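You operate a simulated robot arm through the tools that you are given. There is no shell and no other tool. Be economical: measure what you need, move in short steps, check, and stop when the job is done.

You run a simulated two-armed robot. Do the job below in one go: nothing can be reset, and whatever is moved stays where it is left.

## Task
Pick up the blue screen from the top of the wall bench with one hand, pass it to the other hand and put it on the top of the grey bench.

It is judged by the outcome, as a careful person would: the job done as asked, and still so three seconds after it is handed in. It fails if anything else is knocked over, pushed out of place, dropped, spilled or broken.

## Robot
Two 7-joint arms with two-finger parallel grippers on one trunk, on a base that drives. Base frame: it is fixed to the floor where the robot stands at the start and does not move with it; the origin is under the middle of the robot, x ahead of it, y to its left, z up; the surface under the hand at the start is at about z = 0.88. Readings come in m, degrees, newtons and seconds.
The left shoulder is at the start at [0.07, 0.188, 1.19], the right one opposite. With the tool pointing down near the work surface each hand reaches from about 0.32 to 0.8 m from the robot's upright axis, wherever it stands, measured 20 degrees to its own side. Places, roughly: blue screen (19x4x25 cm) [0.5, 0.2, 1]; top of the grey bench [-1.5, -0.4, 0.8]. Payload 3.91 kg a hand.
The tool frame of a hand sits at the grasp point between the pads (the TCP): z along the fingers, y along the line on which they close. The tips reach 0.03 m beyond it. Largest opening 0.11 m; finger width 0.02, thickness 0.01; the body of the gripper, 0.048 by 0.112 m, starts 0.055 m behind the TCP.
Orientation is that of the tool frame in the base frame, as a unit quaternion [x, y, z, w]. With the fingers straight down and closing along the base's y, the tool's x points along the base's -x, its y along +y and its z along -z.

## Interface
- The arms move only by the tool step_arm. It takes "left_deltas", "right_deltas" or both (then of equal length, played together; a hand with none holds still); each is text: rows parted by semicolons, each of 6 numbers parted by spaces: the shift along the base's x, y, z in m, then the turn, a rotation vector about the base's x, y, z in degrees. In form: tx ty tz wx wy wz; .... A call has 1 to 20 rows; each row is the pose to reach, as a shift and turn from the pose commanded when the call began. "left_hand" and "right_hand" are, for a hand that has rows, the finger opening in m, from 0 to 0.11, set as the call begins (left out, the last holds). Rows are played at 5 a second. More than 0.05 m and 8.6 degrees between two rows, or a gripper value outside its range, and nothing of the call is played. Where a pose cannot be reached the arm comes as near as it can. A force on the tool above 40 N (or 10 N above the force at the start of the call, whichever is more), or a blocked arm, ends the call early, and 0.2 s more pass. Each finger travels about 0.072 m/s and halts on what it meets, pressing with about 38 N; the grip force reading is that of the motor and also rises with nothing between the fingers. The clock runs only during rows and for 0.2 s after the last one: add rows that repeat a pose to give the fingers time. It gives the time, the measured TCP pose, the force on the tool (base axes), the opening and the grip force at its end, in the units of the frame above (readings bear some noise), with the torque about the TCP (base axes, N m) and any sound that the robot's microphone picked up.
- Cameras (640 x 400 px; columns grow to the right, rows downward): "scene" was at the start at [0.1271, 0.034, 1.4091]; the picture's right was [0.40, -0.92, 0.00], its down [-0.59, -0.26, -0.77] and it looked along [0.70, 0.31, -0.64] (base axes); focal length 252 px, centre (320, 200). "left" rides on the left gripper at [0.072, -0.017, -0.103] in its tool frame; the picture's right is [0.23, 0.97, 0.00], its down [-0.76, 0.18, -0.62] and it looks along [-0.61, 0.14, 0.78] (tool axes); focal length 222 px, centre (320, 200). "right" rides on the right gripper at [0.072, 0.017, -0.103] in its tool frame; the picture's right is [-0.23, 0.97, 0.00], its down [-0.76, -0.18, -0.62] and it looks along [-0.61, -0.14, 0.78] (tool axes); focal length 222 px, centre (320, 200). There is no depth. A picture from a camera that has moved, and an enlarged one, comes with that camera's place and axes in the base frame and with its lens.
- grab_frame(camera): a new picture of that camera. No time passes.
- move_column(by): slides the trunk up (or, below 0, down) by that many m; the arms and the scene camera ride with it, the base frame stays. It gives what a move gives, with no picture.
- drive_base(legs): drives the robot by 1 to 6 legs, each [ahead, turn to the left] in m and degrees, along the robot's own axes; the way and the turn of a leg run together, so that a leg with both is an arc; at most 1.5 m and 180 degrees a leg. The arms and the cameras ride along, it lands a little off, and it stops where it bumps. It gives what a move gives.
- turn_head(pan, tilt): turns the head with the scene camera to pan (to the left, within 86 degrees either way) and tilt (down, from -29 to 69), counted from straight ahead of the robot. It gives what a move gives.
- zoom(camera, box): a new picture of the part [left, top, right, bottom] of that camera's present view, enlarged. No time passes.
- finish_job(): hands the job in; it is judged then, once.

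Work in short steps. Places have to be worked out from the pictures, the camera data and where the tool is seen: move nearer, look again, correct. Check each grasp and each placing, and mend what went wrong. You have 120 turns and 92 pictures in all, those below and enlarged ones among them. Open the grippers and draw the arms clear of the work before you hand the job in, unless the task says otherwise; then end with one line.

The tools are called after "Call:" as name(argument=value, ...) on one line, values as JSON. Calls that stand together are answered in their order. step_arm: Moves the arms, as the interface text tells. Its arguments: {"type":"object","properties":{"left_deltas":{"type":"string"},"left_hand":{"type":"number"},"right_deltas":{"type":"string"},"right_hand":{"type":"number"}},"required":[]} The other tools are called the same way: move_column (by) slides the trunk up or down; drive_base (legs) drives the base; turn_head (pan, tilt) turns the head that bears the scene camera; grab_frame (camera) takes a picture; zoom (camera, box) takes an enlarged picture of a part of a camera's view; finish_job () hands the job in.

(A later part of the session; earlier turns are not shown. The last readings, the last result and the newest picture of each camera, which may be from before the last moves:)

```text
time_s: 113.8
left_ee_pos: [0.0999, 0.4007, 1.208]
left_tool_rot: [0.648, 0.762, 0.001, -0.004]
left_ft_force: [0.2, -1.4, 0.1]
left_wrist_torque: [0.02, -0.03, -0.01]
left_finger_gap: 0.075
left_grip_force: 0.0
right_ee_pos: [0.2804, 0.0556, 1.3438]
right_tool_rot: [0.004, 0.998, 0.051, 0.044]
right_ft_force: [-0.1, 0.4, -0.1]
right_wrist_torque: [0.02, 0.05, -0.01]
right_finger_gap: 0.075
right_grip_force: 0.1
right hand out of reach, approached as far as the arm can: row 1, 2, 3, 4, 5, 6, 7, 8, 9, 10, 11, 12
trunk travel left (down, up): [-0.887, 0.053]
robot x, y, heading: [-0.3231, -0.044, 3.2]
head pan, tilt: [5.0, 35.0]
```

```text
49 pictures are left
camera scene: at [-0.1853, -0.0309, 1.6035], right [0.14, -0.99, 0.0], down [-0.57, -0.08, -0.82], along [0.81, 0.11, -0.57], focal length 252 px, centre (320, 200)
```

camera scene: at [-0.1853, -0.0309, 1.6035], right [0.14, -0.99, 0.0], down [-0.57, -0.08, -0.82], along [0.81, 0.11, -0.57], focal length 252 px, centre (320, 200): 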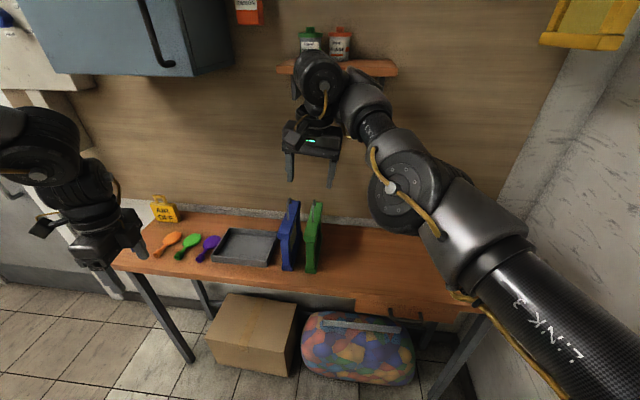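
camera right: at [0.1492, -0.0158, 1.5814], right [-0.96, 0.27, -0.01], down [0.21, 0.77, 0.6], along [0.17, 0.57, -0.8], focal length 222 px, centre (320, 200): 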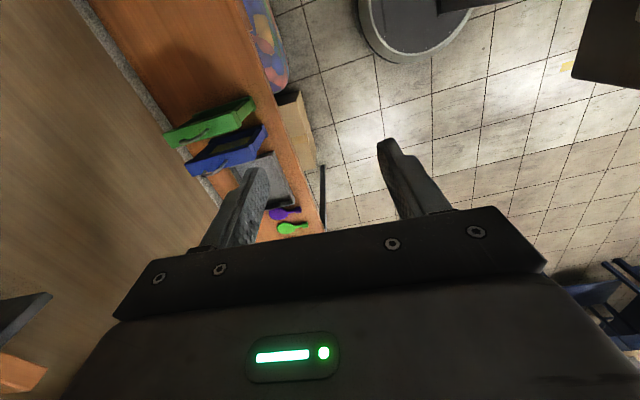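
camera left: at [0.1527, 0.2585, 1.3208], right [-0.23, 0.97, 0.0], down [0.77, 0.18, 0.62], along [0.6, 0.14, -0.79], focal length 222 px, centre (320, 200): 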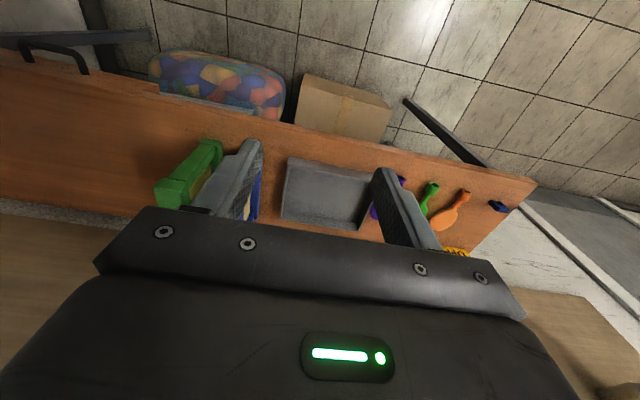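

One row stepped 10°, so I'll resend with 8° steps.

Call:
step_arm(right_deltas="-0.01 0 0 0 0 -8; -0.02 0 0 0 0 -16; -0.03 0 0 0 0 -24; -0.04 0 0 0 0 -32; -0.05 -0.01 0 0 0 -40; -0.06 -0.02 0 0 0 -48; -0.06 -0.03 0 0 0 -56; -0.06 -0.04 0 0 0 -64; -0.06 -0.05 0 0 0 -72; -0.06 -0.06 0 0 0 -80; -0.06 -0.06 0 0 0 -88; -0.06 -0.06 0 0 0 -88", left_deltas="0 0 0 0 0 -8; 0 0 0 0 0 -16; 0 0 0 0 0 -24; 0 0 0 0 0 -32; 0 0 0 0 0 -40; 0 0 0 0 0 -48; 0 0 0 0 0 -56; 0 0 0 0 0 -64; 0 0 0 0 0 -72; 0 0 0 0 0 -80; 0 0 0 0 0 -80; 0 0 0 0 0 -80")

Call:
grab_frame(camera="scene")

```text
time_s: 116.4
left_ee_pos: [0.0985, 0.4008, 1.2077]
left_tool_rot: [0.986, 0.166, 0.003, -0.002]
left_ft_force: [-0.4, 0.0, -0.3]
left_wrist_torque: [0.0, 0.01, -0.01]
left_finger_gap: 0.0752
left_grip_force: 0.0
right_ee_pos: [0.2279, 0.0565, 1.4094]
right_tool_rot: [0.696, 0.715, 0.006, 0.061]
right_ft_force: [0.1, -0.2, -0.4]
right_wrist_torque: [0.0, 0.03, -0.01]
right_finger_gap: 0.0747
right_grip_force: 0.1
right hand out of reach, approached as far as the arm can: row 1, 2, 3, 4, 5, 6, 7, 8, 9, 10, 11, 12
trunk travel left (down, up): [-0.887, 0.053]
robot x, y, heading: [-0.3186, -0.0447, 2.9]
head pan, tilt: [5.0, 35.0]
```

```text
48 pictures are left
camera scene: at [-0.186, -0.0297, 1.6036], right [0.14, -0.99, 0.0], down [-0.57, -0.08, -0.82], along [0.81, 0.11, -0.57], focal length 252 px, centre (320, 200)
```

scene: 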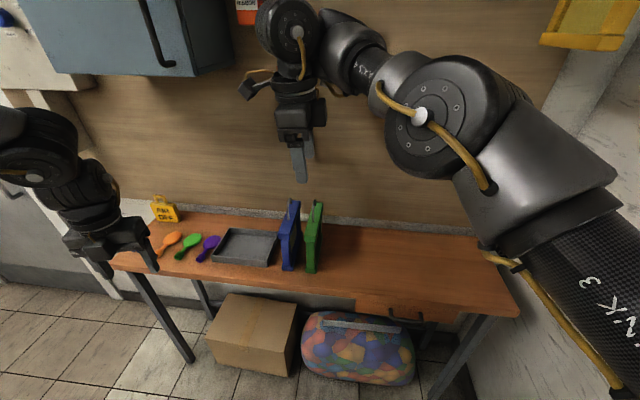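

The left hand turned freely to −161° with no limit flagged. I'll finish to −180° and test moving it inward and forward.

Call:
step_arm(left_deltas="0.03 -0.02 0 0 0 -6.5; 0.06 -0.04 0 0 0 -13; 0.09 -0.06 0 0 0 -19; 0.12 -0.08 0 0 0 -19; 0.15 -0.11 0 0 0 -19; 0.18 -0.14 0 0 0 -19; 0.2 -0.17 0 0 0 -19; 0.2 -0.18 0 0 0 -19; 0.2 -0.18 0 0 0 -19")

```text
time_s: 118.4
left_ee_pos: [0.2326, 0.2837, 1.2136]
left_tool_rot: [1.0, 0.001, 0.005, -0.001]
left_ft_force: [0.3, 0.0, -0.7]
left_wrist_torque: [0.0, 0.0, 0.01]
left_finger_gap: 0.075
left_grip_force: 0.1
left hand out of reach, approached as far as the arm can: row 5, 6, 7, 8, 9
right_ee_pos: [0.2302, 0.0563, 1.4094]
right_tool_rot: [0.696, 0.715, 0.005, 0.06]
right_ft_force: [0.3, -0.1, -0.3]
right_wrist_torque: [0.01, -0.02, -0.01]
right_finger_gap: 0.0748
right_grip_force: 0.1
trunk travel left (down, up): [-0.887, 0.053]
robot x, y, heading: [-0.3198, -0.0451, 2.9]
head pan, tilt: [5.0, 35.0]
```

The boundary is the same at every yaw, so it comes from wrist position. I'll try a lower path: down to z≈1.08, forward on the left over the tray, then inward.

Call:
step_arm(left_deltas="0 0.02 -0.03 0 0 0; 0 0.03 -0.06 0 0 0; 0 0.03 -0.09 0 0 0; 0 0.03 -0.12 0 0 0; 0.03 0.03 -0.12 0 0 0; 0.06 0.03 -0.12 0 0 0; 0.1 0.03 -0.12 0 0 0; 0.1 0.03 -0.12 0 0 0")

Call:
step_arm(left_deltas="0 -0.03 0 0 0 0; 0 -0.06 0 0 0 0; 0 -0.09 0 0 0 0; 0 -0.12 0 0 0 0; 0 -0.12 0 0 0 0")

Call:
grab_frame(camera="scene")

```text
time_s: 120.2
left_ee_pos: [0.2439, 0.3417, 1.127]
left_tool_rot: [1.0, 0.001, 0.005, -0.002]
left_ft_force: [-0.2, 0.2, 0.0]
left_wrist_torque: [0.02, -0.03, -0.03]
left_finger_gap: 0.0751
left_grip_force: 0.2
left hand out of reach, approached as far as the arm can: row 3, 4, 5, 6, 7, 8
right_ee_pos: [0.2299, 0.0548, 1.4106]
right_tool_rot: [0.697, 0.715, 0.005, 0.06]
right_ft_force: [-0.6, 0.4, 0.1]
right_wrist_torque: [-0.01, 0.02, 0.01]
right_finger_gap: 0.0747
right_grip_force: 0.0
trunk travel left (down, up): [-0.887, 0.053]
robot x, y, heading: [-0.32, -0.0464, 2.8]
head pan, tilt: [5.0, 35.0]
```

```text
time_s: 121.4
left_ee_pos: [0.2014, 0.2648, 1.1493]
left_tool_rot: [1.0, 0.001, 0.004, -0.001]
left_ft_force: [0.0, -0.7, -0.3]
left_wrist_torque: [-0.01, 0.01, 0.02]
left_finger_gap: 0.0747
left_grip_force: 0.1
left hand out of reach, approached as far as the arm can: row 1, 2, 3, 4, 5
right_ee_pos: [0.2301, 0.0568, 1.4093]
right_tool_rot: [0.696, 0.715, 0.006, 0.061]
right_ft_force: [-0.3, -0.3, -0.3]
right_wrist_torque: [0.02, 0.02, 0.04]
right_finger_gap: 0.075
right_grip_force: 0.1
trunk travel left (down, up): [-0.887, 0.053]
robot x, y, heading: [-0.3201, -0.0441, 2.9]
head pan, tilt: [5.0, 35.0]
```

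```text
47 pictures are left
camera scene: at [-0.1852, -0.0311, 1.6035], right [0.14, -0.99, 0.0], down [-0.57, -0.08, -0.82], along [0.81, 0.11, -0.57], focal length 252 px, centre (320, 200)
```

scene: 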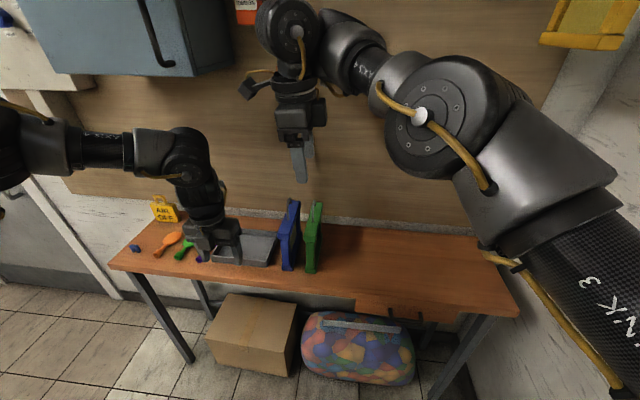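

The left arm works well only in its outer zone, so I'll stand further right with the screen in that zone. The left hand can then pick the near end and yaw it to point right. First I'll check that the right hand at −90° yaw, fingers tilted left, can work in front of the robot.

Call:
step_arm(right_deltas="-0.01 0 0 7 0 0; -0.02 0 -0.01 14 0 0; -0.03 -0.01 -0.02 21 0 0; -0.04 -0.02 -0.04 28 0 0; -0.05 -0.03 -0.06 35 0 0; -0.06 -0.04 -0.09 35 0 0; -0.07 -0.05 -0.12 35 0 0; -0.07 -0.06 -0.15 35 0 0; -0.07 -0.07 -0.15 35 0 0; -0.07 -0.07 -0.15 35 0 0")

Call:
step_arm(left_deltas="-0.02 0.03 0.02 0 0 8; -0.04 0.06 0.04 0 0 16; -0.06 0.09 0.05 0 0 24; -0.08 0.12 0.05 0 0 32; -0.08 0.13 0.05 0 0 40; -0.08 0.13 0.05 0 0 40")

Call:
grab_frame(camera="scene")

```text
time_s: 123.6
left_ee_pos: [0.2015, 0.2648, 1.1502]
left_tool_rot: [1.0, 0.0, 0.004, -0.002]
left_ft_force: [0.7, 0.3, 0.2]
left_wrist_torque: [-0.05, -0.03, -0.01]
left_finger_gap: 0.075
left_grip_force: 0.1
right_ee_pos: [0.288, 0.0466, 1.4023]
right_tool_rot: [0.682, 0.698, 0.148, -0.162]
right_ft_force: [0.3, 0.5, -0.5]
right_wrist_torque: [0.02, 0.03, 0.02]
right_finger_gap: 0.0753
right_grip_force: 0.0
right hand out of reach, approached as far as the arm can: row 1, 2, 3, 4, 5, 6, 7, 8, 9, 10
trunk travel left (down, up): [-0.887, 0.053]
robot x, y, heading: [-0.3223, -0.0458, 3.0]
head pan, tilt: [5.0, 35.0]
```

```text
time_s: 125.0
left_ee_pos: [0.1242, 0.3946, 1.2]
left_tool_rot: [0.939, 0.343, 0.002, -0.003]
left_ft_force: [0.4, 0.4, 0.0]
left_wrist_torque: [-0.01, 0.02, 0.0]
left_finger_gap: 0.0749
left_grip_force: 0.0
right_ee_pos: [0.2887, 0.0447, 1.4027]
right_tool_rot: [0.683, 0.697, 0.149, -0.161]
right_ft_force: [-0.1, 0.2, 0.7]
right_wrist_torque: [0.05, 0.01, 0.03]
right_finger_gap: 0.0749
right_grip_force: 0.0
trunk travel left (down, up): [-0.887, 0.053]
robot x, y, heading: [-0.3259, -0.0472, 2.8]
head pan, tilt: [5.0, 35.0]
```

```text
46 pictures are left
camera scene: at [-0.1844, -0.0319, 1.6035], right [0.14, -0.99, 0.0], down [-0.57, -0.08, -0.82], along [0.81, 0.11, -0.57], focal length 252 px, centre (320, 200)
```

scene: 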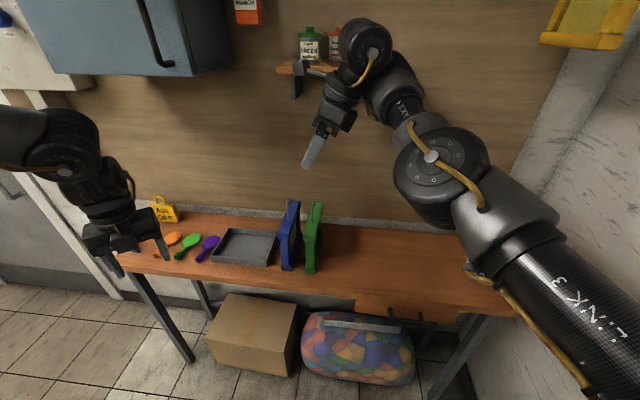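

The right arm is still in the bad posture. Tilting the fingers right raised the elbow before, so I'll repeat that while pulling back. This time I'll lower the hand well before straightening.

Call:
step_arm(right_deltas="-0.02 0 0 -8 0 0; -0.04 0 0 -16 0 0; -0.06 0 0 -24 0 0; -0.08 0 0 -32 0 0; -0.1 0 0 -40 0 0; -0.12 0 0 -48 0 0; -0.14 -0.01 0 -56 0 0; -0.16 -0.02 0 -64 0 0; -0.18 -0.03 0 -70 0 0; -0.2 -0.04 -0.01 -70 0 0")

Call:
step_arm(right_deltas="0 -0.01 -0.04 0 0 0; 0 -0.02 -0.08 0 0 0; 0 -0.03 -0.12 0 0 0; 0 -0.04 -0.16 0 0 0; 0 -0.05 -0.2 0 0 0; 0 -0.06 -0.24 0 0 0; 0 -0.06 -0.24 0 0 0")

Call:
grab_frame(camera="scene")

```text
time_s: 126.7
left_ee_pos: [0.1247, 0.3947, 1.1999]
left_tool_rot: [0.94, 0.342, 0.003, -0.002]
left_ft_force: [0.8, -0.1, 0.4]
left_wrist_torque: [-0.01, 0.01, 0.0]
left_finger_gap: 0.0749
left_grip_force: 0.1
right_ee_pos: [0.1223, -0.0037, 1.3499]
right_tool_rot: [0.67, 0.689, -0.262, 0.087]
right_ft_force: [-0.3, -0.3, 1.1]
right_wrist_torque: [0.03, 0.01, 0.05]
right_finger_gap: 0.0751
right_grip_force: 0.0
right hand out of reach, approached as far as the arm can: row 1, 2, 6, 7, 8
trunk travel left (down, up): [-0.887, 0.053]
robot x, y, heading: [-0.3225, -0.0449, 2.9]
head pan, tilt: [5.0, 35.0]
stopped in row 8 (right hand): the arm was blocked; the commanded pose is now the measured one
```

```text
time_s: 128.2
left_ee_pos: [0.1244, 0.3947, 1.1999]
left_tool_rot: [0.939, 0.343, 0.002, -0.003]
left_ft_force: [-0.7, 0.0, 0.0]
left_wrist_torque: [0.0, 0.01, 0.0]
left_finger_gap: 0.0751
left_grip_force: 0.0
right_ee_pos: [0.1141, 0.0038, 1.3256]
right_tool_rot: [0.675, 0.685, -0.261, 0.08]
right_ft_force: [0.2, -0.8, 0.1]
right_wrist_torque: [0.05, -0.04, 0.03]
right_finger_gap: 0.0751
right_grip_force: 0.0
right hand out of reach, approached as far as the arm can: row 1, 2, 3, 4, 5, 6, 7
trunk travel left (down, up): [-0.887, 0.053]
robot x, y, heading: [-0.3219, -0.0456, 2.9]
head pan, tilt: [5.0, 35.0]
```

```text
45 pictures are left
camera scene: at [-0.1853, -0.0312, 1.6036], right [0.14, -0.99, 0.0], down [-0.57, -0.08, -0.82], along [0.81, 0.11, -0.57], focal length 252 px, centre (320, 200)
```

scene: 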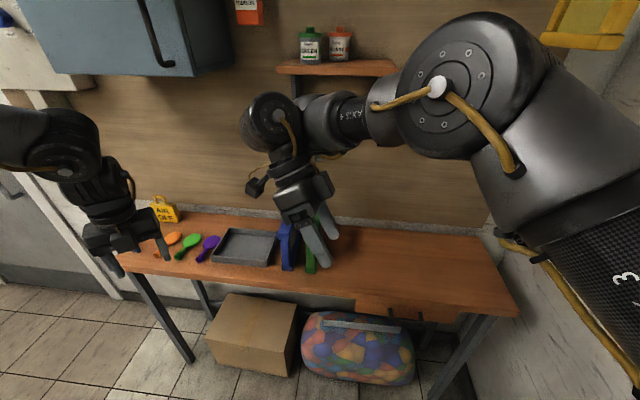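

The right arm holds fixed poses well even if it can't roam, so I can bring the screen to it. Plan: the left hand picks the near top corner with a 30° pitch, turns the screen to point right, and feeds the free end into the right hand. The right hand waits at −90° yaw with fingers tilted left. I'll put the right hand in that waiting pose now and raise the left hand.

Call:
step_arm(right_deltas="0.01 0 0.01 8 0 0; 0.03 0.01 0.02 16 0 0; 0.05 0.01 0.03 24 0 0; 0.07 0.02 0.04 32 0 0; 0.09 0.02 0.05 40 0 0; 0.11 0.03 0.06 48 0 0; 0.13 0.03 0.07 56 0 0; 0.15 0.04 0.07 64 0 0; 0.15 0.04 0.07 68 0 0; 0.15 0.04 0.07 68 0 0", left_deltas="0 0 0.02 0 0 8; 0 0 0.04 0 0 16; 0 0 0.06 0 0 24; 0 0 0.08 0 0 32; 0 0 0.1 0 0 40; 0 0 0.1 0 0 48; 0 0 0.1 0 0 56; 0 0 0.1 0 0 64; 0 0 0.1 0 0 72; 0 0 0.1 0 0 80")

Call:
grab_frame(camera="scene")

```text
time_s: 130.4
left_ee_pos: [0.1235, 0.3937, 1.3001]
left_tool_rot: [0.498, 0.867, 0.0, -0.003]
left_ft_force: [-1.0, 0.0, -0.8]
left_wrist_torque: [-0.02, 0.0, -0.02]
left_finger_gap: 0.0752
left_grip_force: 0.1
right_ee_pos: [0.2729, 0.0526, 1.396]
right_tool_rot: [0.604, 0.719, 0.169, -0.3]
right_ft_force: [0.9, 0.5, 0.3]
right_wrist_torque: [-0.02, 0.01, -0.01]
right_finger_gap: 0.0752
right_grip_force: 0.0
right hand out of reach, approached as far as the arm can: row 1, 2, 3, 4, 5, 6, 7, 8, 9, 10
trunk travel left (down, up): [-0.887, 0.053]
robot x, y, heading: [-0.3204, -0.0466, 3.0]
head pan, tilt: [5.0, 35.0]
```

```text
44 pictures are left
camera scene: at [-0.186, -0.0304, 1.6036], right [0.14, -0.99, 0.0], down [-0.57, -0.08, -0.82], along [0.81, 0.11, -0.57], focal length 252 px, centre (320, 200)
```

scene: 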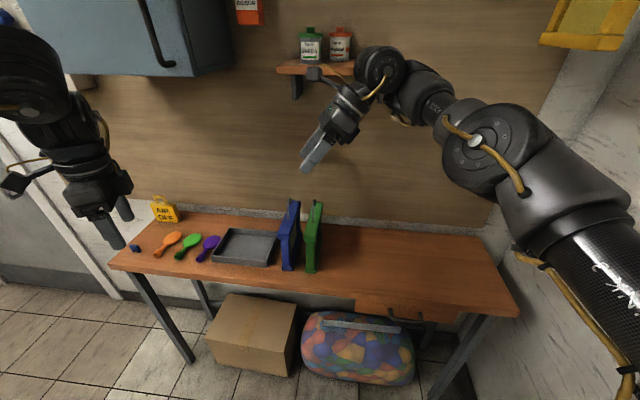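

The right hand now points left and down, closing nearly along x, with a small unwanted lean. I'll try a small correction turn to square it up.

Call:
step_arm(right_deltas="0 0 0 0 -4 -3; 0 0 0 0 -8 -6; 0 0 0 0 -12 -10; 0 0 0 0 -12 -10")

```text
time_s: 131.4
left_ee_pos: [0.1243, 0.3915, 1.3006]
left_tool_rot: [0.499, 0.866, 0.001, -0.005]
left_ft_force: [0.3, 0.5, 0.5]
left_wrist_torque: [0.03, 0.0, 0.01]
left_finger_gap: 0.0749
left_grip_force: 0.0
right_ee_pos: [0.3084, 0.0488, 1.4292]
right_tool_rot: [0.642, 0.693, 0.25, -0.212]
right_ft_force: [0.5, 0.1, 0.8]
right_wrist_torque: [0.03, 0.0, 0.0]
right_finger_gap: 0.0751
right_grip_force: 0.0
right hand out of reach, approached as far as the arm can: row 1, 2, 3, 4
trunk travel left (down, up): [-0.887, 0.053]
robot x, y, heading: [-0.3241, -0.0483, 3.0]
head pan, tilt: [5.0, 35.0]
```

The right hand is now squared: closing along x, fingers tilted 38° left. I'll turn and move the base so the screen is in the left arm's good zone, then lower the trunk.

Call:
drive_base(legs=[[0, -13], [0.05, 0]])

Call:
move_column(by=-0.187)

Call:
turn_head(pan=25, tilt=40)

Call:
grab_frame(camera="scene")

```text
time_s: 133.2
left_ee_pos: [0.2586, 0.2763, 1.3009]
left_tool_rot: [0.595, 0.804, 0.001, -0.002]
left_ft_force: [0.9, 0.8, -0.1]
left_wrist_torque: [-0.03, 0.12, 0.01]
left_finger_gap: 0.0751
left_grip_force: 0.0
right_ee_pos: [0.3718, -0.0965, 1.4337]
right_tool_rot: [0.734, 0.595, 0.268, -0.187]
right_ft_force: [1.4, 0.3, 0.5]
right_wrist_torque: [-0.03, 0.01, 0.07]
right_finger_gap: 0.075
right_grip_force: 0.1
trunk travel left (down, up): [-0.887, 0.053]
robot x, y, heading: [-0.2686, -0.0555, -9.8]
head pan, tilt: [5.0, 35.0]
```

```text
time_s: 135.2
left_ee_pos: [0.2471, 0.2765, 1.1187]
left_tool_rot: [0.595, 0.804, 0.002, 0.003]
left_ft_force: [-0.4, 0.3, -0.4]
left_wrist_torque: [0.04, 0.0, -0.01]
left_finger_gap: 0.0751
left_grip_force: 0.0
right_ee_pos: [0.3589, -0.0966, 1.2535]
right_tool_rot: [0.735, 0.593, 0.272, -0.184]
right_ft_force: [-0.7, 0.9, 1.4]
right_wrist_torque: [-0.01, -0.01, -0.03]
right_finger_gap: 0.075
right_grip_force: 0.0
trunk travel left (down, up): [-0.7, 0.24]
robot x, y, heading: [-0.2691, -0.0537, -9.8]
head pan, tilt: [5.0, 35.0]
```

```text
time_s: 136.1
left_ee_pos: [0.2481, 0.2753, 1.1163]
left_tool_rot: [0.595, 0.804, 0.002, 0.003]
left_ft_force: [0.1, -0.3, 0.3]
left_wrist_torque: [0.01, -0.01, 0.01]
left_finger_gap: 0.075
left_grip_force: 0.1
right_ee_pos: [0.3613, -0.0961, 1.2507]
right_tool_rot: [0.735, 0.593, 0.271, -0.184]
right_ft_force: [-0.7, -0.1, 0.3]
right_wrist_torque: [-0.04, -0.03, 0.01]
right_finger_gap: 0.0746
right_grip_force: 0.1
trunk travel left (down, up): [-0.7, 0.24]
robot x, y, heading: [-0.2688, -0.054, -10.2]
head pan, tilt: [25.0, 40.0]
```

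```text
43 pictures are left
camera scene: at [-0.1392, -0.042, 1.409], right [0.26, -0.97, 0.0], down [-0.62, -0.17, -0.77], along [0.74, 0.2, -0.64], focal length 252 px, centre (320, 200)
```

scene: 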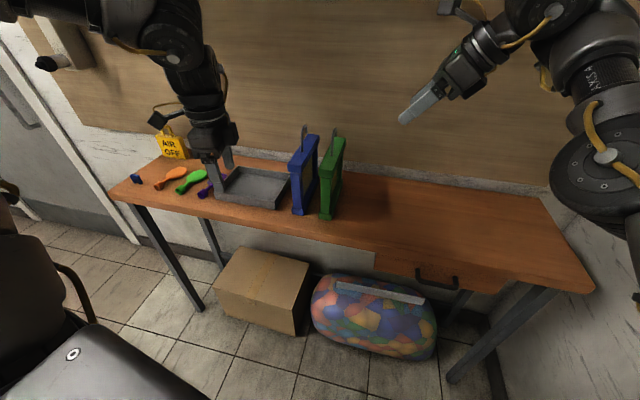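

All items are still in place. I'll turn the left hand to zero yaw, then pitch it 30° and bring it to a pre-grasp 10 cm back from the near top corner.

Call:
step_arm(left_deltas="-0.01 0.01 0.02 0 0 8; -0.02 0.02 0.04 0 0 16; -0.02 0.02 0.06 0 0 24; -0.02 0.02 0.06 0 0 32; -0.02 0.02 0.06 0 0 40; -0.02 0.02 0.06 0 0 48; -0.02 0.02 0.06 0 0 56; -0.02 0.02 0.06 0 0 64; -0.02 0.02 0.06 0 0 72; -0.02 0.02 0.06 0 0 73; -0.02 0.02 0.06 0 0 73")

Call:
step_arm(left_deltas="0.01 -0.01 0 0 -7.5 0; 0.02 -0.02 0 0 -15 0; 0.04 -0.04 0 0 -22.5 0; 0.06 -0.06 -0.01 0 -30 0; 0.08 -0.08 -0.02 0 -30 0; 0.1 -0.1 -0.03 0 -30 0; 0.12 -0.125 -0.045 0 -30 0; 0.12 -0.125 -0.045 0 -30 0")

Call:
grab_frame(camera="left")

```text
time_s: 138.5
left_ee_pos: [0.2271, 0.2957, 1.1771]
left_tool_rot: [0.0, 1.0, 0.004, 0.001]
left_ft_force: [0.6, 0.5, -1.1]
left_wrist_torque: [-0.01, 0.0, 0.0]
left_finger_gap: 0.0752
left_grip_force: 0.0
right_ee_pos: [0.3608, -0.0966, 1.2518]
right_tool_rot: [0.735, 0.593, 0.271, -0.184]
right_ft_force: [-1.1, -0.3, -0.1]
right_wrist_torque: [-0.02, 0.02, 0.01]
right_finger_gap: 0.0749
right_grip_force: 0.1
trunk travel left (down, up): [-0.7, 0.24]
robot x, y, heading: [-0.2709, -0.0534, -10.1]
head pan, tilt: [25.0, 40.0]
```

```text
time_s: 140.3
left_ee_pos: [0.3467, 0.1692, 1.1341]
left_tool_rot: [-0.001, 0.966, 0.003, 0.26]
left_ft_force: [-0.6, -0.3, -0.3]
left_wrist_torque: [0.02, -0.01, 0.0]
left_finger_gap: 0.0749
left_grip_force: 0.0
right_ee_pos: [0.3609, -0.0974, 1.2526]
right_tool_rot: [0.736, 0.593, 0.271, -0.184]
right_ft_force: [-0.1, 0.1, 0.5]
right_wrist_torque: [0.03, -0.01, -0.03]
right_finger_gap: 0.0751
right_grip_force: 0.0
trunk travel left (down, up): [-0.7, 0.24]
robot x, y, heading: [-0.2679, -0.0553, -10.0]
head pan, tilt: [25.0, 40.0]
```

```text
42 pictures are left
camera left: at [0.2328, 0.1528, 1.1858], right [-0.2, 0.97, -0.11], down [0.35, 0.17, 0.92], along [0.92, 0.15, -0.37], focal length 222 px, centre (320, 200)
```

left: 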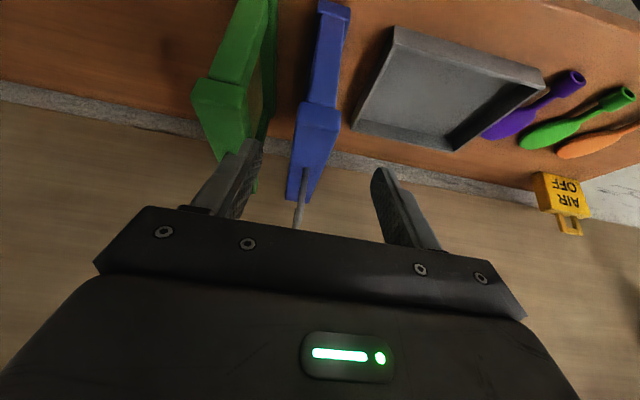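

No limits were flagged and the screen is centred between the fingers at y≈0.168. I'll advance along the fingers to the grasp point, then check before closing.

Call:
step_arm(left_deltas="0.014 -0.001 -0.024 0 0 0; 0.028 -0.001 -0.047 0 0 0; 0.042 -0.002 -0.071 0 0 0; 0.056 -0.002 -0.092 0 0 0; 0.056 -0.002 -0.092 0 0 0")

Call:
grab_frame(camera="left")

Call:
zoom(camera="scene", box=[210, 80, 390, 230])

```text
time_s: 141.5
left_ee_pos: [0.4034, 0.1685, 1.0399]
left_tool_rot: [-0.001, 0.966, 0.004, 0.259]
left_ft_force: [0.5, -0.6, 1.2]
left_wrist_torque: [-0.03, 0.0, 0.01]
left_finger_gap: 0.0749
left_grip_force: 0.0
right_ee_pos: [0.3601, -0.0974, 1.2526]
right_tool_rot: [0.735, 0.593, 0.272, -0.185]
right_ft_force: [-0.6, -0.7, 0.7]
right_wrist_torque: [-0.02, -0.05, -0.04]
right_finger_gap: 0.0749
right_grip_force: 0.1
trunk travel left (down, up): [-0.7, 0.24]
robot x, y, heading: [-0.2698, -0.0557, -9.9]
head pan, tilt: [25.0, 40.0]
```

```text
41 pictures are left
camera left: at [0.2889, 0.1512, 1.0928], right [-0.2, 0.97, -0.11], down [0.35, 0.17, 0.92], along [0.92, 0.15, -0.37], focal length 222 px, centre (320, 200)
```

left: 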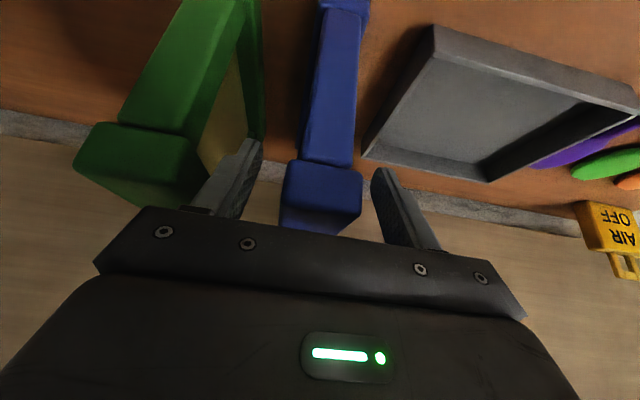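

```text
2.67 times, centred on (300, 155) of scene
camera zoom: at [-0.1407, -0.042, 1.4091], right [0.26, -0.97, 0.0], down [-0.62, -0.17, -0.77], along [0.74, 0.2, -0.64], focal length 671 px, centre (373, 320)
```

zoom: 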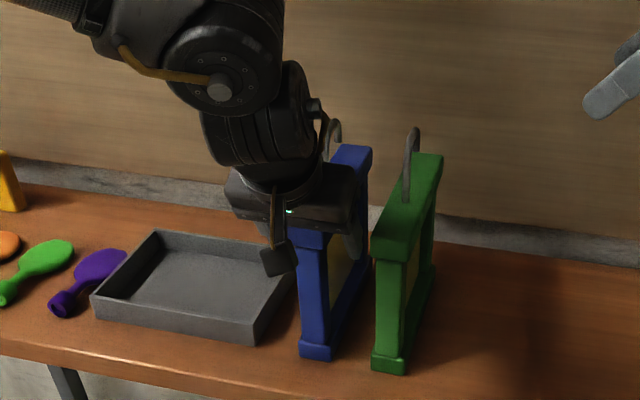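

The corner sits centred between the fingers with clearance to the green screen. I'll close the left hand.

Call:
step_arm(left_deltas="0 0 0 0 0 0; 0 0 0 0 0 0; 0 0 0 0 0 0; 0 0 0 0 0 0; 0 0 0 0 0 0", left_hand=0.02)

```text
time_s: 142.7
left_ee_pos: [0.404, 0.1689, 1.0389]
left_tool_rot: [0.0, 0.966, 0.003, 0.259]
left_ft_force: [-0.5, -0.2, -0.1]
left_wrist_torque: [-0.04, 0.17, 0.0]
left_finger_gap: 0.0399
left_grip_force: 37.6
right_ee_pos: [0.3615, -0.0965, 1.2509]
right_tool_rot: [0.735, 0.593, 0.271, -0.184]
right_ft_force: [-0.2, -0.8, 0.1]
right_wrist_torque: [0.01, 0.03, 0.03]
right_finger_gap: 0.0749
right_grip_force: 0.1
trunk travel left (down, up): [-0.7, 0.24]
robot x, y, heading: [-0.2687, -0.0553, -10.3]
head pan, tilt: [25.0, 40.0]
```

The hand has gripped at 0.040 m, as expected. I'll lift a little and check the weight and droop.

Call:
step_arm(left_deltas="0 0 0.01 0 0 0; 0 0 0.02 0 0 0; 0 0 0.04 0 0 0; 0 0 0.06 0 0 0; 0 0 0.06 0 0 0")

Call:
grab_frame(camera="scene")

```text
time_s: 143.9
left_ee_pos: [0.4054, 0.169, 1.1016]
left_tool_rot: [0.0, 0.966, 0.003, 0.259]
left_ft_force: [0.1, 0.3, -3.5]
left_wrist_torque: [-0.02, 0.2, -0.02]
left_finger_gap: 0.0398
left_grip_force: 38.4
right_ee_pos: [0.3609, -0.0977, 1.2496]
right_tool_rot: [0.735, 0.593, 0.27, -0.186]
right_ft_force: [0.1, -0.2, 0.1]
right_wrist_torque: [0.02, 0.0, -0.02]
right_finger_gap: 0.0748
right_grip_force: 0.1
trunk travel left (down, up): [-0.7, 0.24]
robot x, y, heading: [-0.2714, -0.0499, -10.0]
head pan, tilt: [25.0, 40.0]
```

```text
39 pictures are left
camera scene: at [-0.1386, -0.0416, 1.4089], right [0.26, -0.97, 0.0], down [-0.62, -0.17, -0.77], along [0.74, 0.2, -0.64], focal length 252 px, centre (320, 200)
```

scene: 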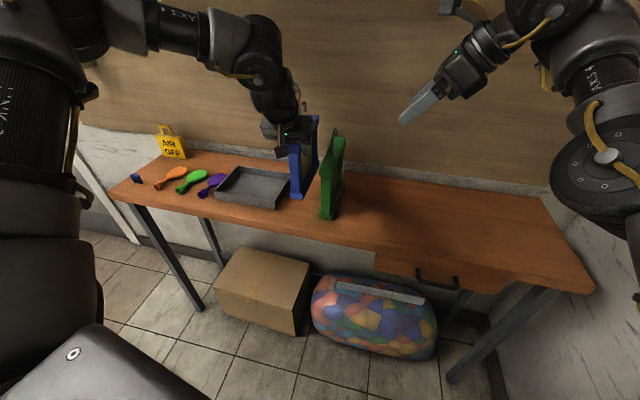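

The screen weighs only about 0.36 kg and hangs without droop. I'll lift 6 cm more and back the robot away from the bench for room to hand over.

Call:
step_arm(left_deltas="0 0 0.02 0 0 0; 0 0 0.04 0 0 0; 0 0 0.06 0 0 0; 0 0 0.06 0 0 0")

Call:
drive_base(legs=[[-0.35, 0]])

Call:
grab_frame(camera="scene")

```text
time_s: 144.9
left_ee_pos: [0.4031, 0.1689, 1.1617]
left_tool_rot: [0.0, 0.966, 0.003, 0.259]
left_ft_force: [0.0, 0.1, -3.1]
left_wrist_torque: [0.01, 0.2, -0.02]
left_finger_gap: 0.0398
left_grip_force: 37.6
right_ee_pos: [0.3621, -0.0979, 1.2511]
right_tool_rot: [0.735, 0.593, 0.271, -0.184]
right_ft_force: [-0.8, 0.7, 0.2]
right_wrist_torque: [0.0, 0.02, 0.0]
right_finger_gap: 0.075
right_grip_force: 0.1
trunk travel left (down, up): [-0.7, 0.24]
robot x, y, heading: [-0.2707, -0.0564, -10.1]
head pan, tilt: [25.0, 40.0]
```

```text
time_s: 147.2
left_ee_pos: [0.0576, 0.2297, 1.1601]
left_tool_rot: [0.002, 0.966, 0.003, 0.259]
left_ft_force: [-0.2, -0.2, -2.1]
left_wrist_torque: [0.01, 0.2, 0.0]
left_finger_gap: 0.04
left_grip_force: 37.7
right_ee_pos: [0.0149, -0.0379, 1.2507]
right_tool_rot: [0.737, 0.591, 0.271, -0.184]
right_ft_force: [0.3, -0.2, 0.0]
right_wrist_torque: [0.0, -0.01, 0.04]
right_finger_gap: 0.0749
right_grip_force: 0.0
trunk travel left (down, up): [-0.7, 0.24]
robot x, y, heading: [-0.6205, 0.0033, -10.3]
head pan, tilt: [25.0, 40.0]
```

```text
38 pictures are left
camera scene: at [-0.4854, 0.0198, 1.4088], right [0.25, -0.97, 0.0], down [-0.62, -0.16, -0.77], along [0.74, 0.19, -0.64], focal length 252 px, centre (320, 200)
```

scene: 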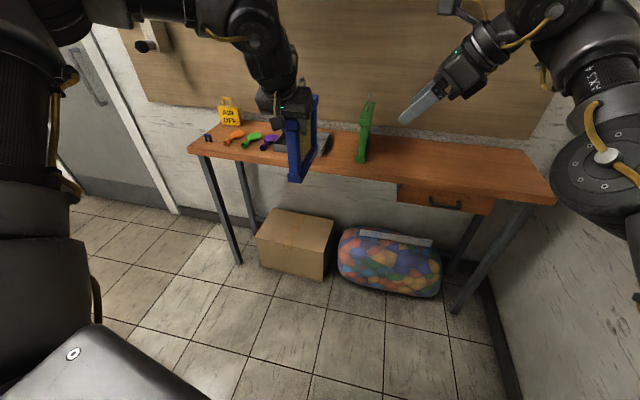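

There is free space now. The right hand's closing axis corresponds to the screen pointing along yaw −103.5°, with the two grasp points 0.148 m apart at equal height. I'll first swing the left hand out and yaw the screen to −103.5°, clear of the right hand.

Call:
step_arm(left_deltas="0 0.03 -0.01 0 0 -8; 0 0.06 -0.02 0 0 -16; 0 0.09 -0.03 0 0 -24; 0 0.1 -0.03 0 0 -32; 0 0.1 -0.03 0 0 -40; 0 0.1 -0.03 0 0 -48; 0 0.1 -0.03 0 0 -56; 0 0.1 -0.03 0 0 -64; 0 0.1 -0.03 0 0 -72; 0 0.1 -0.03 0 0 -80; 0 0.1 -0.03 0 0 -88; 0 0.1 -0.03 0 0 -96; 0 0.1 -0.03 0 0 -103.5; 0 0.1 -0.03 0 0 -103.5")

Call:
turn_head(pan=15, tilt=25)

Call:
grab_frame(camera="scene")

```text
time_s: 150.2
left_ee_pos: [0.0585, 0.3286, 1.1305]
left_tool_rot: [0.76, 0.596, -0.204, 0.162]
left_ft_force: [-0.5, 0.6, -3.0]
left_wrist_torque: [0.18, -0.06, -0.01]
left_finger_gap: 0.0396
left_grip_force: 37.9
right_ee_pos: [0.0135, -0.0369, 1.2515]
right_tool_rot: [0.737, 0.591, 0.272, -0.183]
right_ft_force: [-1.2, -0.8, -0.8]
right_wrist_torque: [-0.01, -0.01, 0.0]
right_finger_gap: 0.075
right_grip_force: 0.0
trunk travel left (down, up): [-0.7, 0.24]
robot x, y, heading: [-0.618, 0.0114, -10.5]
head pan, tilt: [25.0, 40.0]
```

```text
time_s: 150.9
left_ee_pos: [0.057, 0.3289, 1.1307]
left_tool_rot: [0.76, 0.596, -0.202, 0.162]
left_ft_force: [0.2, -1.3, -3.3]
left_wrist_torque: [0.21, -0.08, -0.03]
left_finger_gap: 0.0397
left_grip_force: 38.0
right_ee_pos: [0.014, -0.0381, 1.2515]
right_tool_rot: [0.737, 0.591, 0.272, -0.185]
right_ft_force: [0.0, -0.2, -0.3]
right_wrist_torque: [-0.01, 0.03, -0.02]
right_finger_gap: 0.0747
right_grip_force: 0.1
trunk travel left (down, up): [-0.7, 0.24]
robot x, y, heading: [-0.619, 0.006, -10.3]
head pan, tilt: [15.0, 25.0]
```

```text
37 pictures are left
camera scene: at [-0.4766, 0.006, 1.4322], right [0.08, -1.0, 0.0], down [-0.42, -0.03, -0.91], along [0.9, 0.07, -0.42], focal length 252 px, centre (320, 200)
```

scene: 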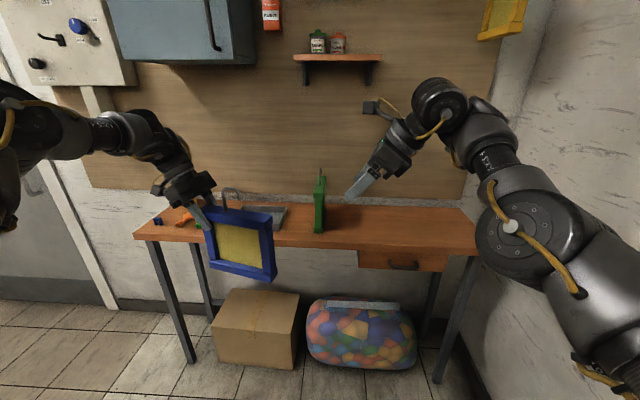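

The screen now faces the robot and points right as wanted. I'll bring it to a point 12 cm short of the right hand along its finger direction, and open the right hand to 0.09.

Call:
step_arm(left_deltas="0.003 -0.04 0.006 0 0 0; 0.006 -0.08 0.013 0 0 0; 0.01 -0.12 0.02 0 0 0; 0.013 -0.152 0.026 0 0 0; 0.013 -0.152 0.026 0 0 0", right_deltas="0 0 0 0 0 0; 0 0 0 0 0 0; 0 0 0 0 0 0; 0 0 0 0 0 0; 0 0 0 0 0 0", right_hand=0.09)

Call:
grab_frame(camera="scene")

Call:
grab_frame(camera="right")

```text
time_s: 152.1
left_ee_pos: [0.0354, 0.1844, 1.1474]
left_tool_rot: [0.759, 0.597, -0.201, 0.165]
left_ft_force: [0.0, 1.1, -2.7]
left_wrist_torque: [0.22, -0.09, -0.01]
left_finger_gap: 0.0395
left_grip_force: 38.3
left hand out of reach, approached as far as the arm can: row 1, 2, 3, 4, 5
right_ee_pos: [0.0121, -0.0365, 1.2523]
right_tool_rot: [0.737, 0.591, 0.272, -0.183]
right_ft_force: [-0.4, 0.4, 0.3]
right_wrist_torque: [-0.02, 0.02, 0.0]
right_finger_gap: 0.0901
right_grip_force: 0.0
trunk travel left (down, up): [-0.7, 0.24]
robot x, y, heading: [-0.6156, 0.0065, -10.1]
head pan, tilt: [15.0, 25.0]
```

```text
36 pictures are left
camera scene: at [-0.478, 0.0067, 1.4324], right [0.08, -1.0, 0.0], down [-0.42, -0.04, -0.91], along [0.9, 0.07, -0.42], focal length 252 px, centre (320, 200)
```

scene: 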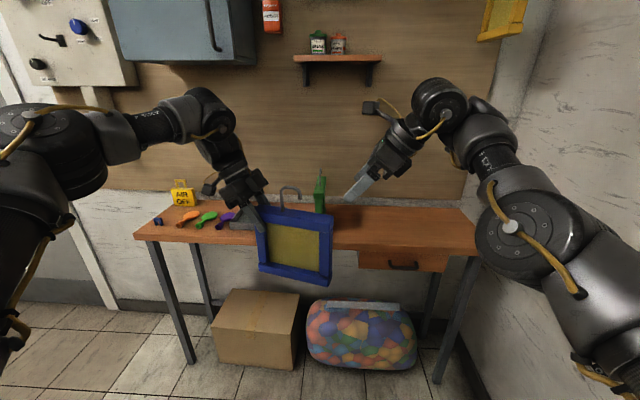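

```text
35 pictures are left
camera right: at [0.0215, -0.0458, 1.3791], right [0.91, -0.4, -0.09], down [-0.4, -0.91, 0.01], along [-0.09, 0.03, -1.0], focal length 222 px, centre (320, 200)
```

right: 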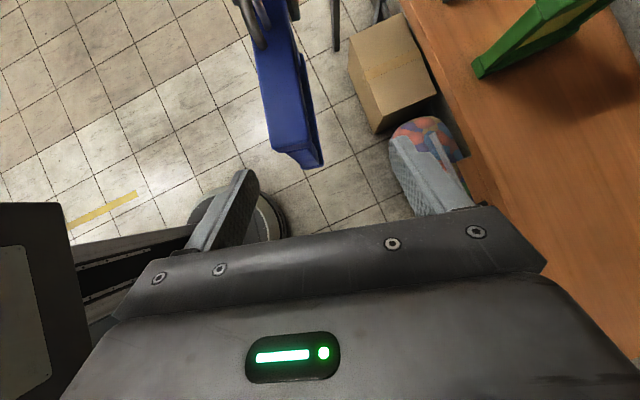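

The left arm hit its limit slightly short, still about 9 cm from the final position. The right camera shows the free end lined up between its fingers. I'll see whether the right hand can come towards the screen instead.

Call:
step_arm(right_deltas="0 0.008 -0.01 0 0 0; 0.002 0.016 -0.02 0 0 0; 0.004 0.024 -0.03 0 0 0; 0.004 0.024 -0.03 0 0 0")

```text
time_s: 153.1
left_ee_pos: [0.038, 0.1837, 1.1458]
left_tool_rot: [0.759, 0.597, -0.202, 0.164]
left_ft_force: [0.1, 0.1, -1.7]
left_wrist_torque: [0.17, -0.05, 0.01]
left_finger_gap: 0.0397
left_grip_force: 38.4
right_ee_pos: [0.0148, -0.0387, 1.2516]
right_tool_rot: [0.737, 0.591, 0.271, -0.185]
right_ft_force: [-0.6, 0.3, -1.1]
right_wrist_torque: [0.0, -0.02, 0.03]
right_finger_gap: 0.0903
right_grip_force: 0.0
right hand out of reach, approached as far as the arm can: row 1, 2, 3, 4
trunk travel left (down, up): [-0.7, 0.24]
robot x, y, heading: [-0.6186, 0.0074, -10.3]
head pan, tilt: [15.0, 25.0]
```

The right hand won't move. I'll check whether the left can go further once raised, moving it up along the feed direction and forward, still well clear of contact.

Call:
step_arm(left_deltas="0.01 0.02 0.02 0 0 0; 0.02 0.03 0.04 0 0 0; 0.03 0.03 0.06 0 0 0; 0.04 0.02 0.06 0 0 0; 0.045 0 0.06 0 0 0; 0.045 0 0.06 0 0 0")

```text
time_s: 154.5
left_ee_pos: [0.0269, 0.1996, 1.1806]
left_tool_rot: [0.76, 0.596, -0.202, 0.164]
left_ft_force: [0.8, -0.7, -3.2]
left_wrist_torque: [0.22, -0.03, 0.0]
left_finger_gap: 0.0398
left_grip_force: 38.2
left hand out of reach, approached as far as the arm can: row 1, 2, 3, 4, 5, 6
right_ee_pos: [0.0152, -0.0384, 1.2505]
right_tool_rot: [0.737, 0.591, 0.271, -0.184]
right_ft_force: [0.1, -0.7, -0.8]
right_wrist_torque: [-0.02, -0.01, 0.01]
right_finger_gap: 0.0901
right_grip_force: 0.0
trunk travel left (down, up): [-0.7, 0.24]
robot x, y, heading: [-0.6203, 0.0057, -10.1]
head pan, tilt: [15.0, 25.0]
```

The left arm stays limited to about 0.30 to its side. If the right hand points more horizontally left, its grasp point moves left and its wrist relaxes. I'll move the screen away first, then tilt the right hand another 37°.

Call:
step_arm(left_deltas="0 0.04 0 0 0 0; 0 0.08 0 0 0 0; 0 0.12 0 0 0 0; 0 0.14 0 0 0 0; 0 0.14 0 0 0 0")

Call:
step_arm(right_deltas="0 0 0 7.2 -1.7 0.4; 0 0 0 14.4 -3.4 0.7; 0 0 0 21.6 -5.2 1.1; 0 0 0 28.8 -6.9 1.4; 0 0 0 36 -8.6 1.8; 0 0 0 36 -8.6 1.8")

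Call:
grab_frame(camera="scene")

```text
time_s: 155.7
left_ee_pos: [0.0259, 0.3395, 1.1818]
left_tool_rot: [0.76, 0.597, -0.201, 0.162]
left_ft_force: [0.0, 0.2, -2.3]
left_wrist_torque: [0.19, -0.06, 0.02]
left_finger_gap: 0.0397
left_grip_force: 37.7
right_ee_pos: [0.0128, -0.0374, 1.2514]
right_tool_rot: [0.737, 0.591, 0.272, -0.184]
right_ft_force: [0.9, -0.8, -0.3]
right_wrist_torque: [0.02, 0.0, -0.02]
right_finger_gap: 0.0902
right_grip_force: 0.1
trunk travel left (down, up): [-0.7, 0.24]
robot x, y, heading: [-0.6186, 0.0069, -10.4]
head pan, tilt: [15.0, 25.0]
```

```text
time_s: 157.1
left_ee_pos: [0.0243, 0.3391, 1.1818]
left_tool_rot: [0.76, 0.597, -0.202, 0.162]
left_ft_force: [-0.5, -0.1, -2.8]
left_wrist_torque: [0.23, -0.09, -0.03]
left_finger_gap: 0.0397
left_grip_force: 38.0
right_ee_pos: [0.0598, -0.0679, 1.2808]
right_tool_rot: [0.591, 0.506, 0.485, -0.4]
right_ft_force: [-0.4, 0.1, 0.5]
right_wrist_torque: [0.01, 0.02, -0.01]
right_finger_gap: 0.0901
right_grip_force: 0.2
right hand out of reach, approached as far as the arm can: row 1, 2, 3, 4, 5, 6
trunk travel left (down, up): [-0.7, 0.24]
robot x, y, heading: [-0.6199, 0.0102, -10.3]
head pan, tilt: [15.0, 25.0]
```

```text
34 pictures are left
camera scene: at [-0.4776, 0.0069, 1.4324], right [0.08, -1.0, 0.0], down [-0.42, -0.04, -0.91], along [0.9, 0.07, -0.42], focal length 252 px, centre (320, 200)
```

scene: 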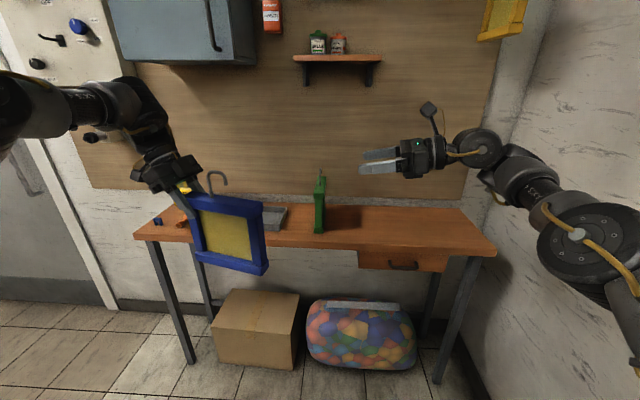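

The right hand now points left nearly horizontally with the wrist relaxed. I'll test moving it left by 8 cm.

Call:
step_arm(right_deltas="0 0.03 0 0 0 0; 0 0.06 0 0 0 0; 0 0.08 0 0 0 0; 0 0.08 0 0 0 0")

```text
time_s: 158.1
left_ee_pos: [0.0258, 0.3404, 1.1816]
left_tool_rot: [0.759, 0.597, -0.203, 0.163]
left_ft_force: [0.5, 0.3, -2.4]
left_wrist_torque: [0.18, -0.02, -0.03]
left_finger_gap: 0.0397
left_grip_force: 37.9
right_ee_pos: [0.0482, 0.0042, 1.3002]
right_tool_rot: [0.575, 0.501, 0.484, -0.43]
right_ft_force: [0.6, 0.3, 0.2]
right_wrist_torque: [0.01, 0.0, 0.01]
right_finger_gap: 0.0902
right_grip_force: 0.0
right hand out of reach, approached as far as the arm can: row 1, 2, 3
trunk travel left (down, up): [-0.7, 0.24]
robot x, y, heading: [-0.6176, 0.0066, -10.3]
head pan, tilt: [15.0, 25.0]
```

It moved 7 cm left and the last row was reached cleanly, so the arm is freeing up. I'll continue left and down.

Call:
step_arm(right_deltas="0 0.02 -0.02 0 0 0; 0 0.04 -0.04 0 0 0; 0 0.06 -0.06 0 0 0; 0 0.08 -0.08 0 0 0; 0 0.08 -0.08 0 0 0")

Call:
grab_frame(camera="scene")

```text
time_s: 159.3
left_ee_pos: [0.0249, 0.338, 1.1814]
left_tool_rot: [0.76, 0.597, -0.201, 0.162]
left_ft_force: [0.3, 0.0, -3.0]
left_wrist_torque: [0.18, -0.03, -0.01]
left_finger_gap: 0.0398
left_grip_force: 37.3
right_ee_pos: [0.0138, 0.1206, 1.1679]
right_tool_rot: [0.612, 0.502, 0.491, -0.363]
right_ft_force: [0.1, -0.5, 0.4]
right_wrist_torque: [0.02, 0.03, 0.01]
right_finger_gap: 0.09
right_grip_force: 0.1
trunk travel left (down, up): [-0.7, 0.24]
robot x, y, heading: [-0.6184, 0.005, -10.2]
head pan, tilt: [15.0, 25.0]
```

```text
33 pictures are left
camera scene: at [-0.4761, 0.0058, 1.4322], right [0.08, -1.0, 0.0], down [-0.42, -0.03, -0.91], along [0.9, 0.07, -0.42], focal length 252 px, centre (320, 200)
```

scene: 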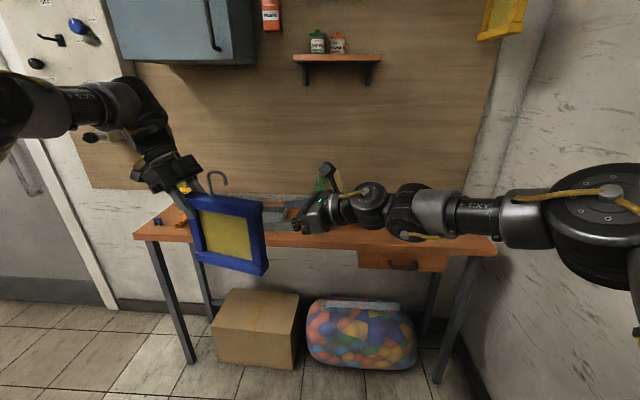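

The right arm has swung into a good, free posture with its hand pointing left. The free-end upright should be at about (−0.01, 0.193), so I'll line the right hand up 8 cm short of it at z≈1.17.

Call:
step_arm(right_deltas="-0.015 -0.002 0 0 0 0; -0.03 -0.003 0.002 0 0 0; -0.043 -0.003 0.002 0 0 0; -0.043 -0.003 0.002 0 0 0")

Call:
grab_frame(camera="right")

Call:
zoom(camera="scene", box=[120, 140, 360, 290])

```text
time_s: 160.3
left_ee_pos: [0.0261, 0.3382, 1.1815]
left_tool_rot: [0.759, 0.597, -0.203, 0.164]
left_ft_force: [0.1, 0.5, -3.2]
left_wrist_torque: [0.22, -0.06, -0.03]
left_finger_gap: 0.0399
left_grip_force: 38.1
right_ee_pos: [-0.0292, 0.1187, 1.1714]
right_tool_rot: [0.613, 0.501, 0.492, -0.363]
right_ft_force: [0.5, -0.6, -0.4]
right_wrist_torque: [0.02, -0.01, 0.02]
right_finger_gap: 0.09
right_grip_force: 0.1
trunk travel left (down, up): [-0.7, 0.24]
robot x, y, heading: [-0.619, 0.0091, -10.1]
head pan, tilt: [15.0, 25.0]
```

```text
32 pictures are left
camera right: at [-0.036, 0.0366, 1.2687], right [0.94, -0.29, -0.17], down [-0.33, -0.74, -0.59], along [0.04, 0.61, -0.79], focal length 222 px, centre (320, 200)
```

right: 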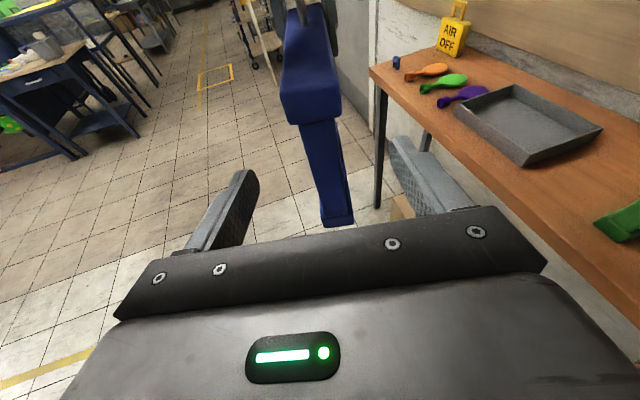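

```text
2.67 times, centred on (240, 215) of scene
camera zoom: at [-0.4766, 0.0063, 1.4323], right [0.08, -1.0, 0.0], down [-0.42, -0.03, -0.91], along [0.9, 0.07, -0.42], focal length 671 px, centre (533, 160)
```

zoom: 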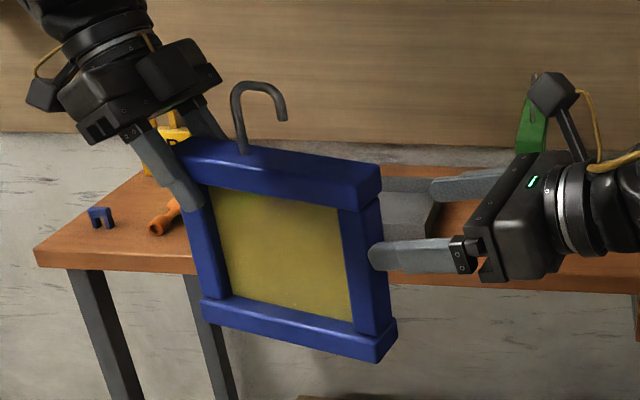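

The view is ideal: the free-end upright is centred between the right fingers. I'll advance 8 cm along the finger direction.

Call:
step_arm(right_deltas="0.005 0.019 -0.005 0 0 0; 0.01 0.038 -0.01 0 0 0; 0.014 0.057 -0.015 0 0 0; 0.019 0.075 -0.02 0 0 0; 0.019 0.075 -0.02 0 0 0")

Call:
grab_frame(camera="right")

Call:
zoom(camera="scene", box=[120, 140, 360, 290])

```text
time_s: 161.5
left_ee_pos: [0.0272, 0.3376, 1.181]
left_tool_rot: [0.759, 0.597, -0.201, 0.163]
left_ft_force: [0.5, 0.9, -2.3]
left_wrist_torque: [0.17, -0.02, -0.02]
left_finger_gap: 0.0398
left_grip_force: 38.1
right_ee_pos: [-0.0107, 0.1931, 1.1509]
right_tool_rot: [0.613, 0.502, 0.491, -0.362]
right_ft_force: [0.9, 0.1, 0.7]
right_wrist_torque: [-0.02, -0.02, -0.01]
right_finger_gap: 0.09
right_grip_force: 0.0
trunk travel left (down, up): [-0.7, 0.24]
robot x, y, heading: [-0.6173, 0.0053, -10.4]
head pan, tilt: [15.0, 25.0]
```

```text
30 pictures are left
camera right: at [-0.0184, 0.1113, 1.2479], right [0.94, -0.29, -0.17], down [-0.33, -0.74, -0.59], along [0.04, 0.61, -0.79], focal length 222 px, centre (320, 200)
```

right: 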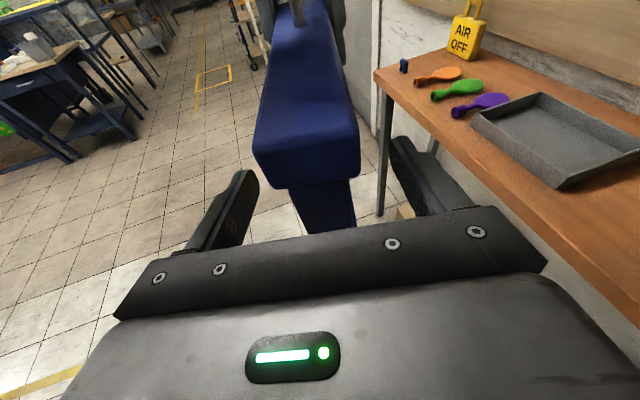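

```text
2.67 times, centred on (240, 215) of scene
camera zoom: at [-0.4767, 0.0056, 1.4323], right [0.08, -1.0, 0.0], down [-0.42, -0.03, -0.91], along [0.9, 0.07, -0.42], focal length 671 px, centre (533, 160)
```

zoom: 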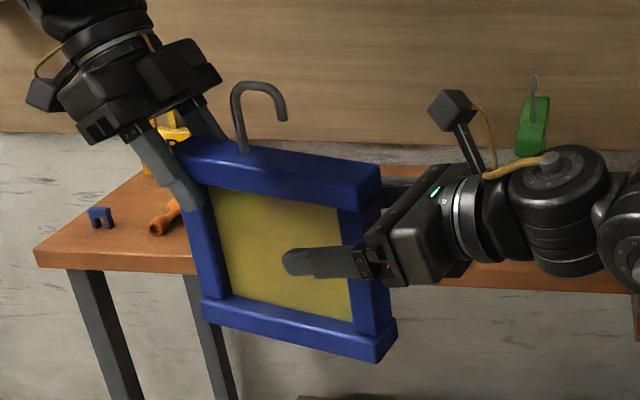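

The right fingers straddle the upright. I'll close the right hand.

Call:
step_arm(right_deltas="-0.002 -0.009 0.002 0 0 0; -0.002 -0.009 0.002 0 0 0; -0.002 -0.009 0.002 0 0 0; -0.002 -0.009 0.002 0 0 0; -0.002 -0.009 0.002 0 0 0; -0.002 -0.009 0.002 0 0 0", right_hand=0.02)

```text
time_s: 162.9
left_ee_pos: [0.0258, 0.3386, 1.1813]
left_tool_rot: [0.759, 0.597, -0.202, 0.163]
left_ft_force: [-8.3, -0.5, -2.6]
left_wrist_torque: [-0.27, -0.4, -0.88]
left_finger_gap: 0.0399
left_grip_force: 38.3
right_ee_pos: [-0.012, 0.1843, 1.1535]
right_tool_rot: [0.613, 0.502, 0.492, -0.362]
right_ft_force: [6.7, 1.0, 1.3]
right_wrist_torque: [0.52, 0.57, -0.3]
right_finger_gap: 0.0283
right_grip_force: 37.9
trunk travel left (down, up): [-0.7, 0.24]
robot x, y, heading: [-0.617, 0.0049, -10.2]
head pan, tilt: [15.0, 25.0]
```

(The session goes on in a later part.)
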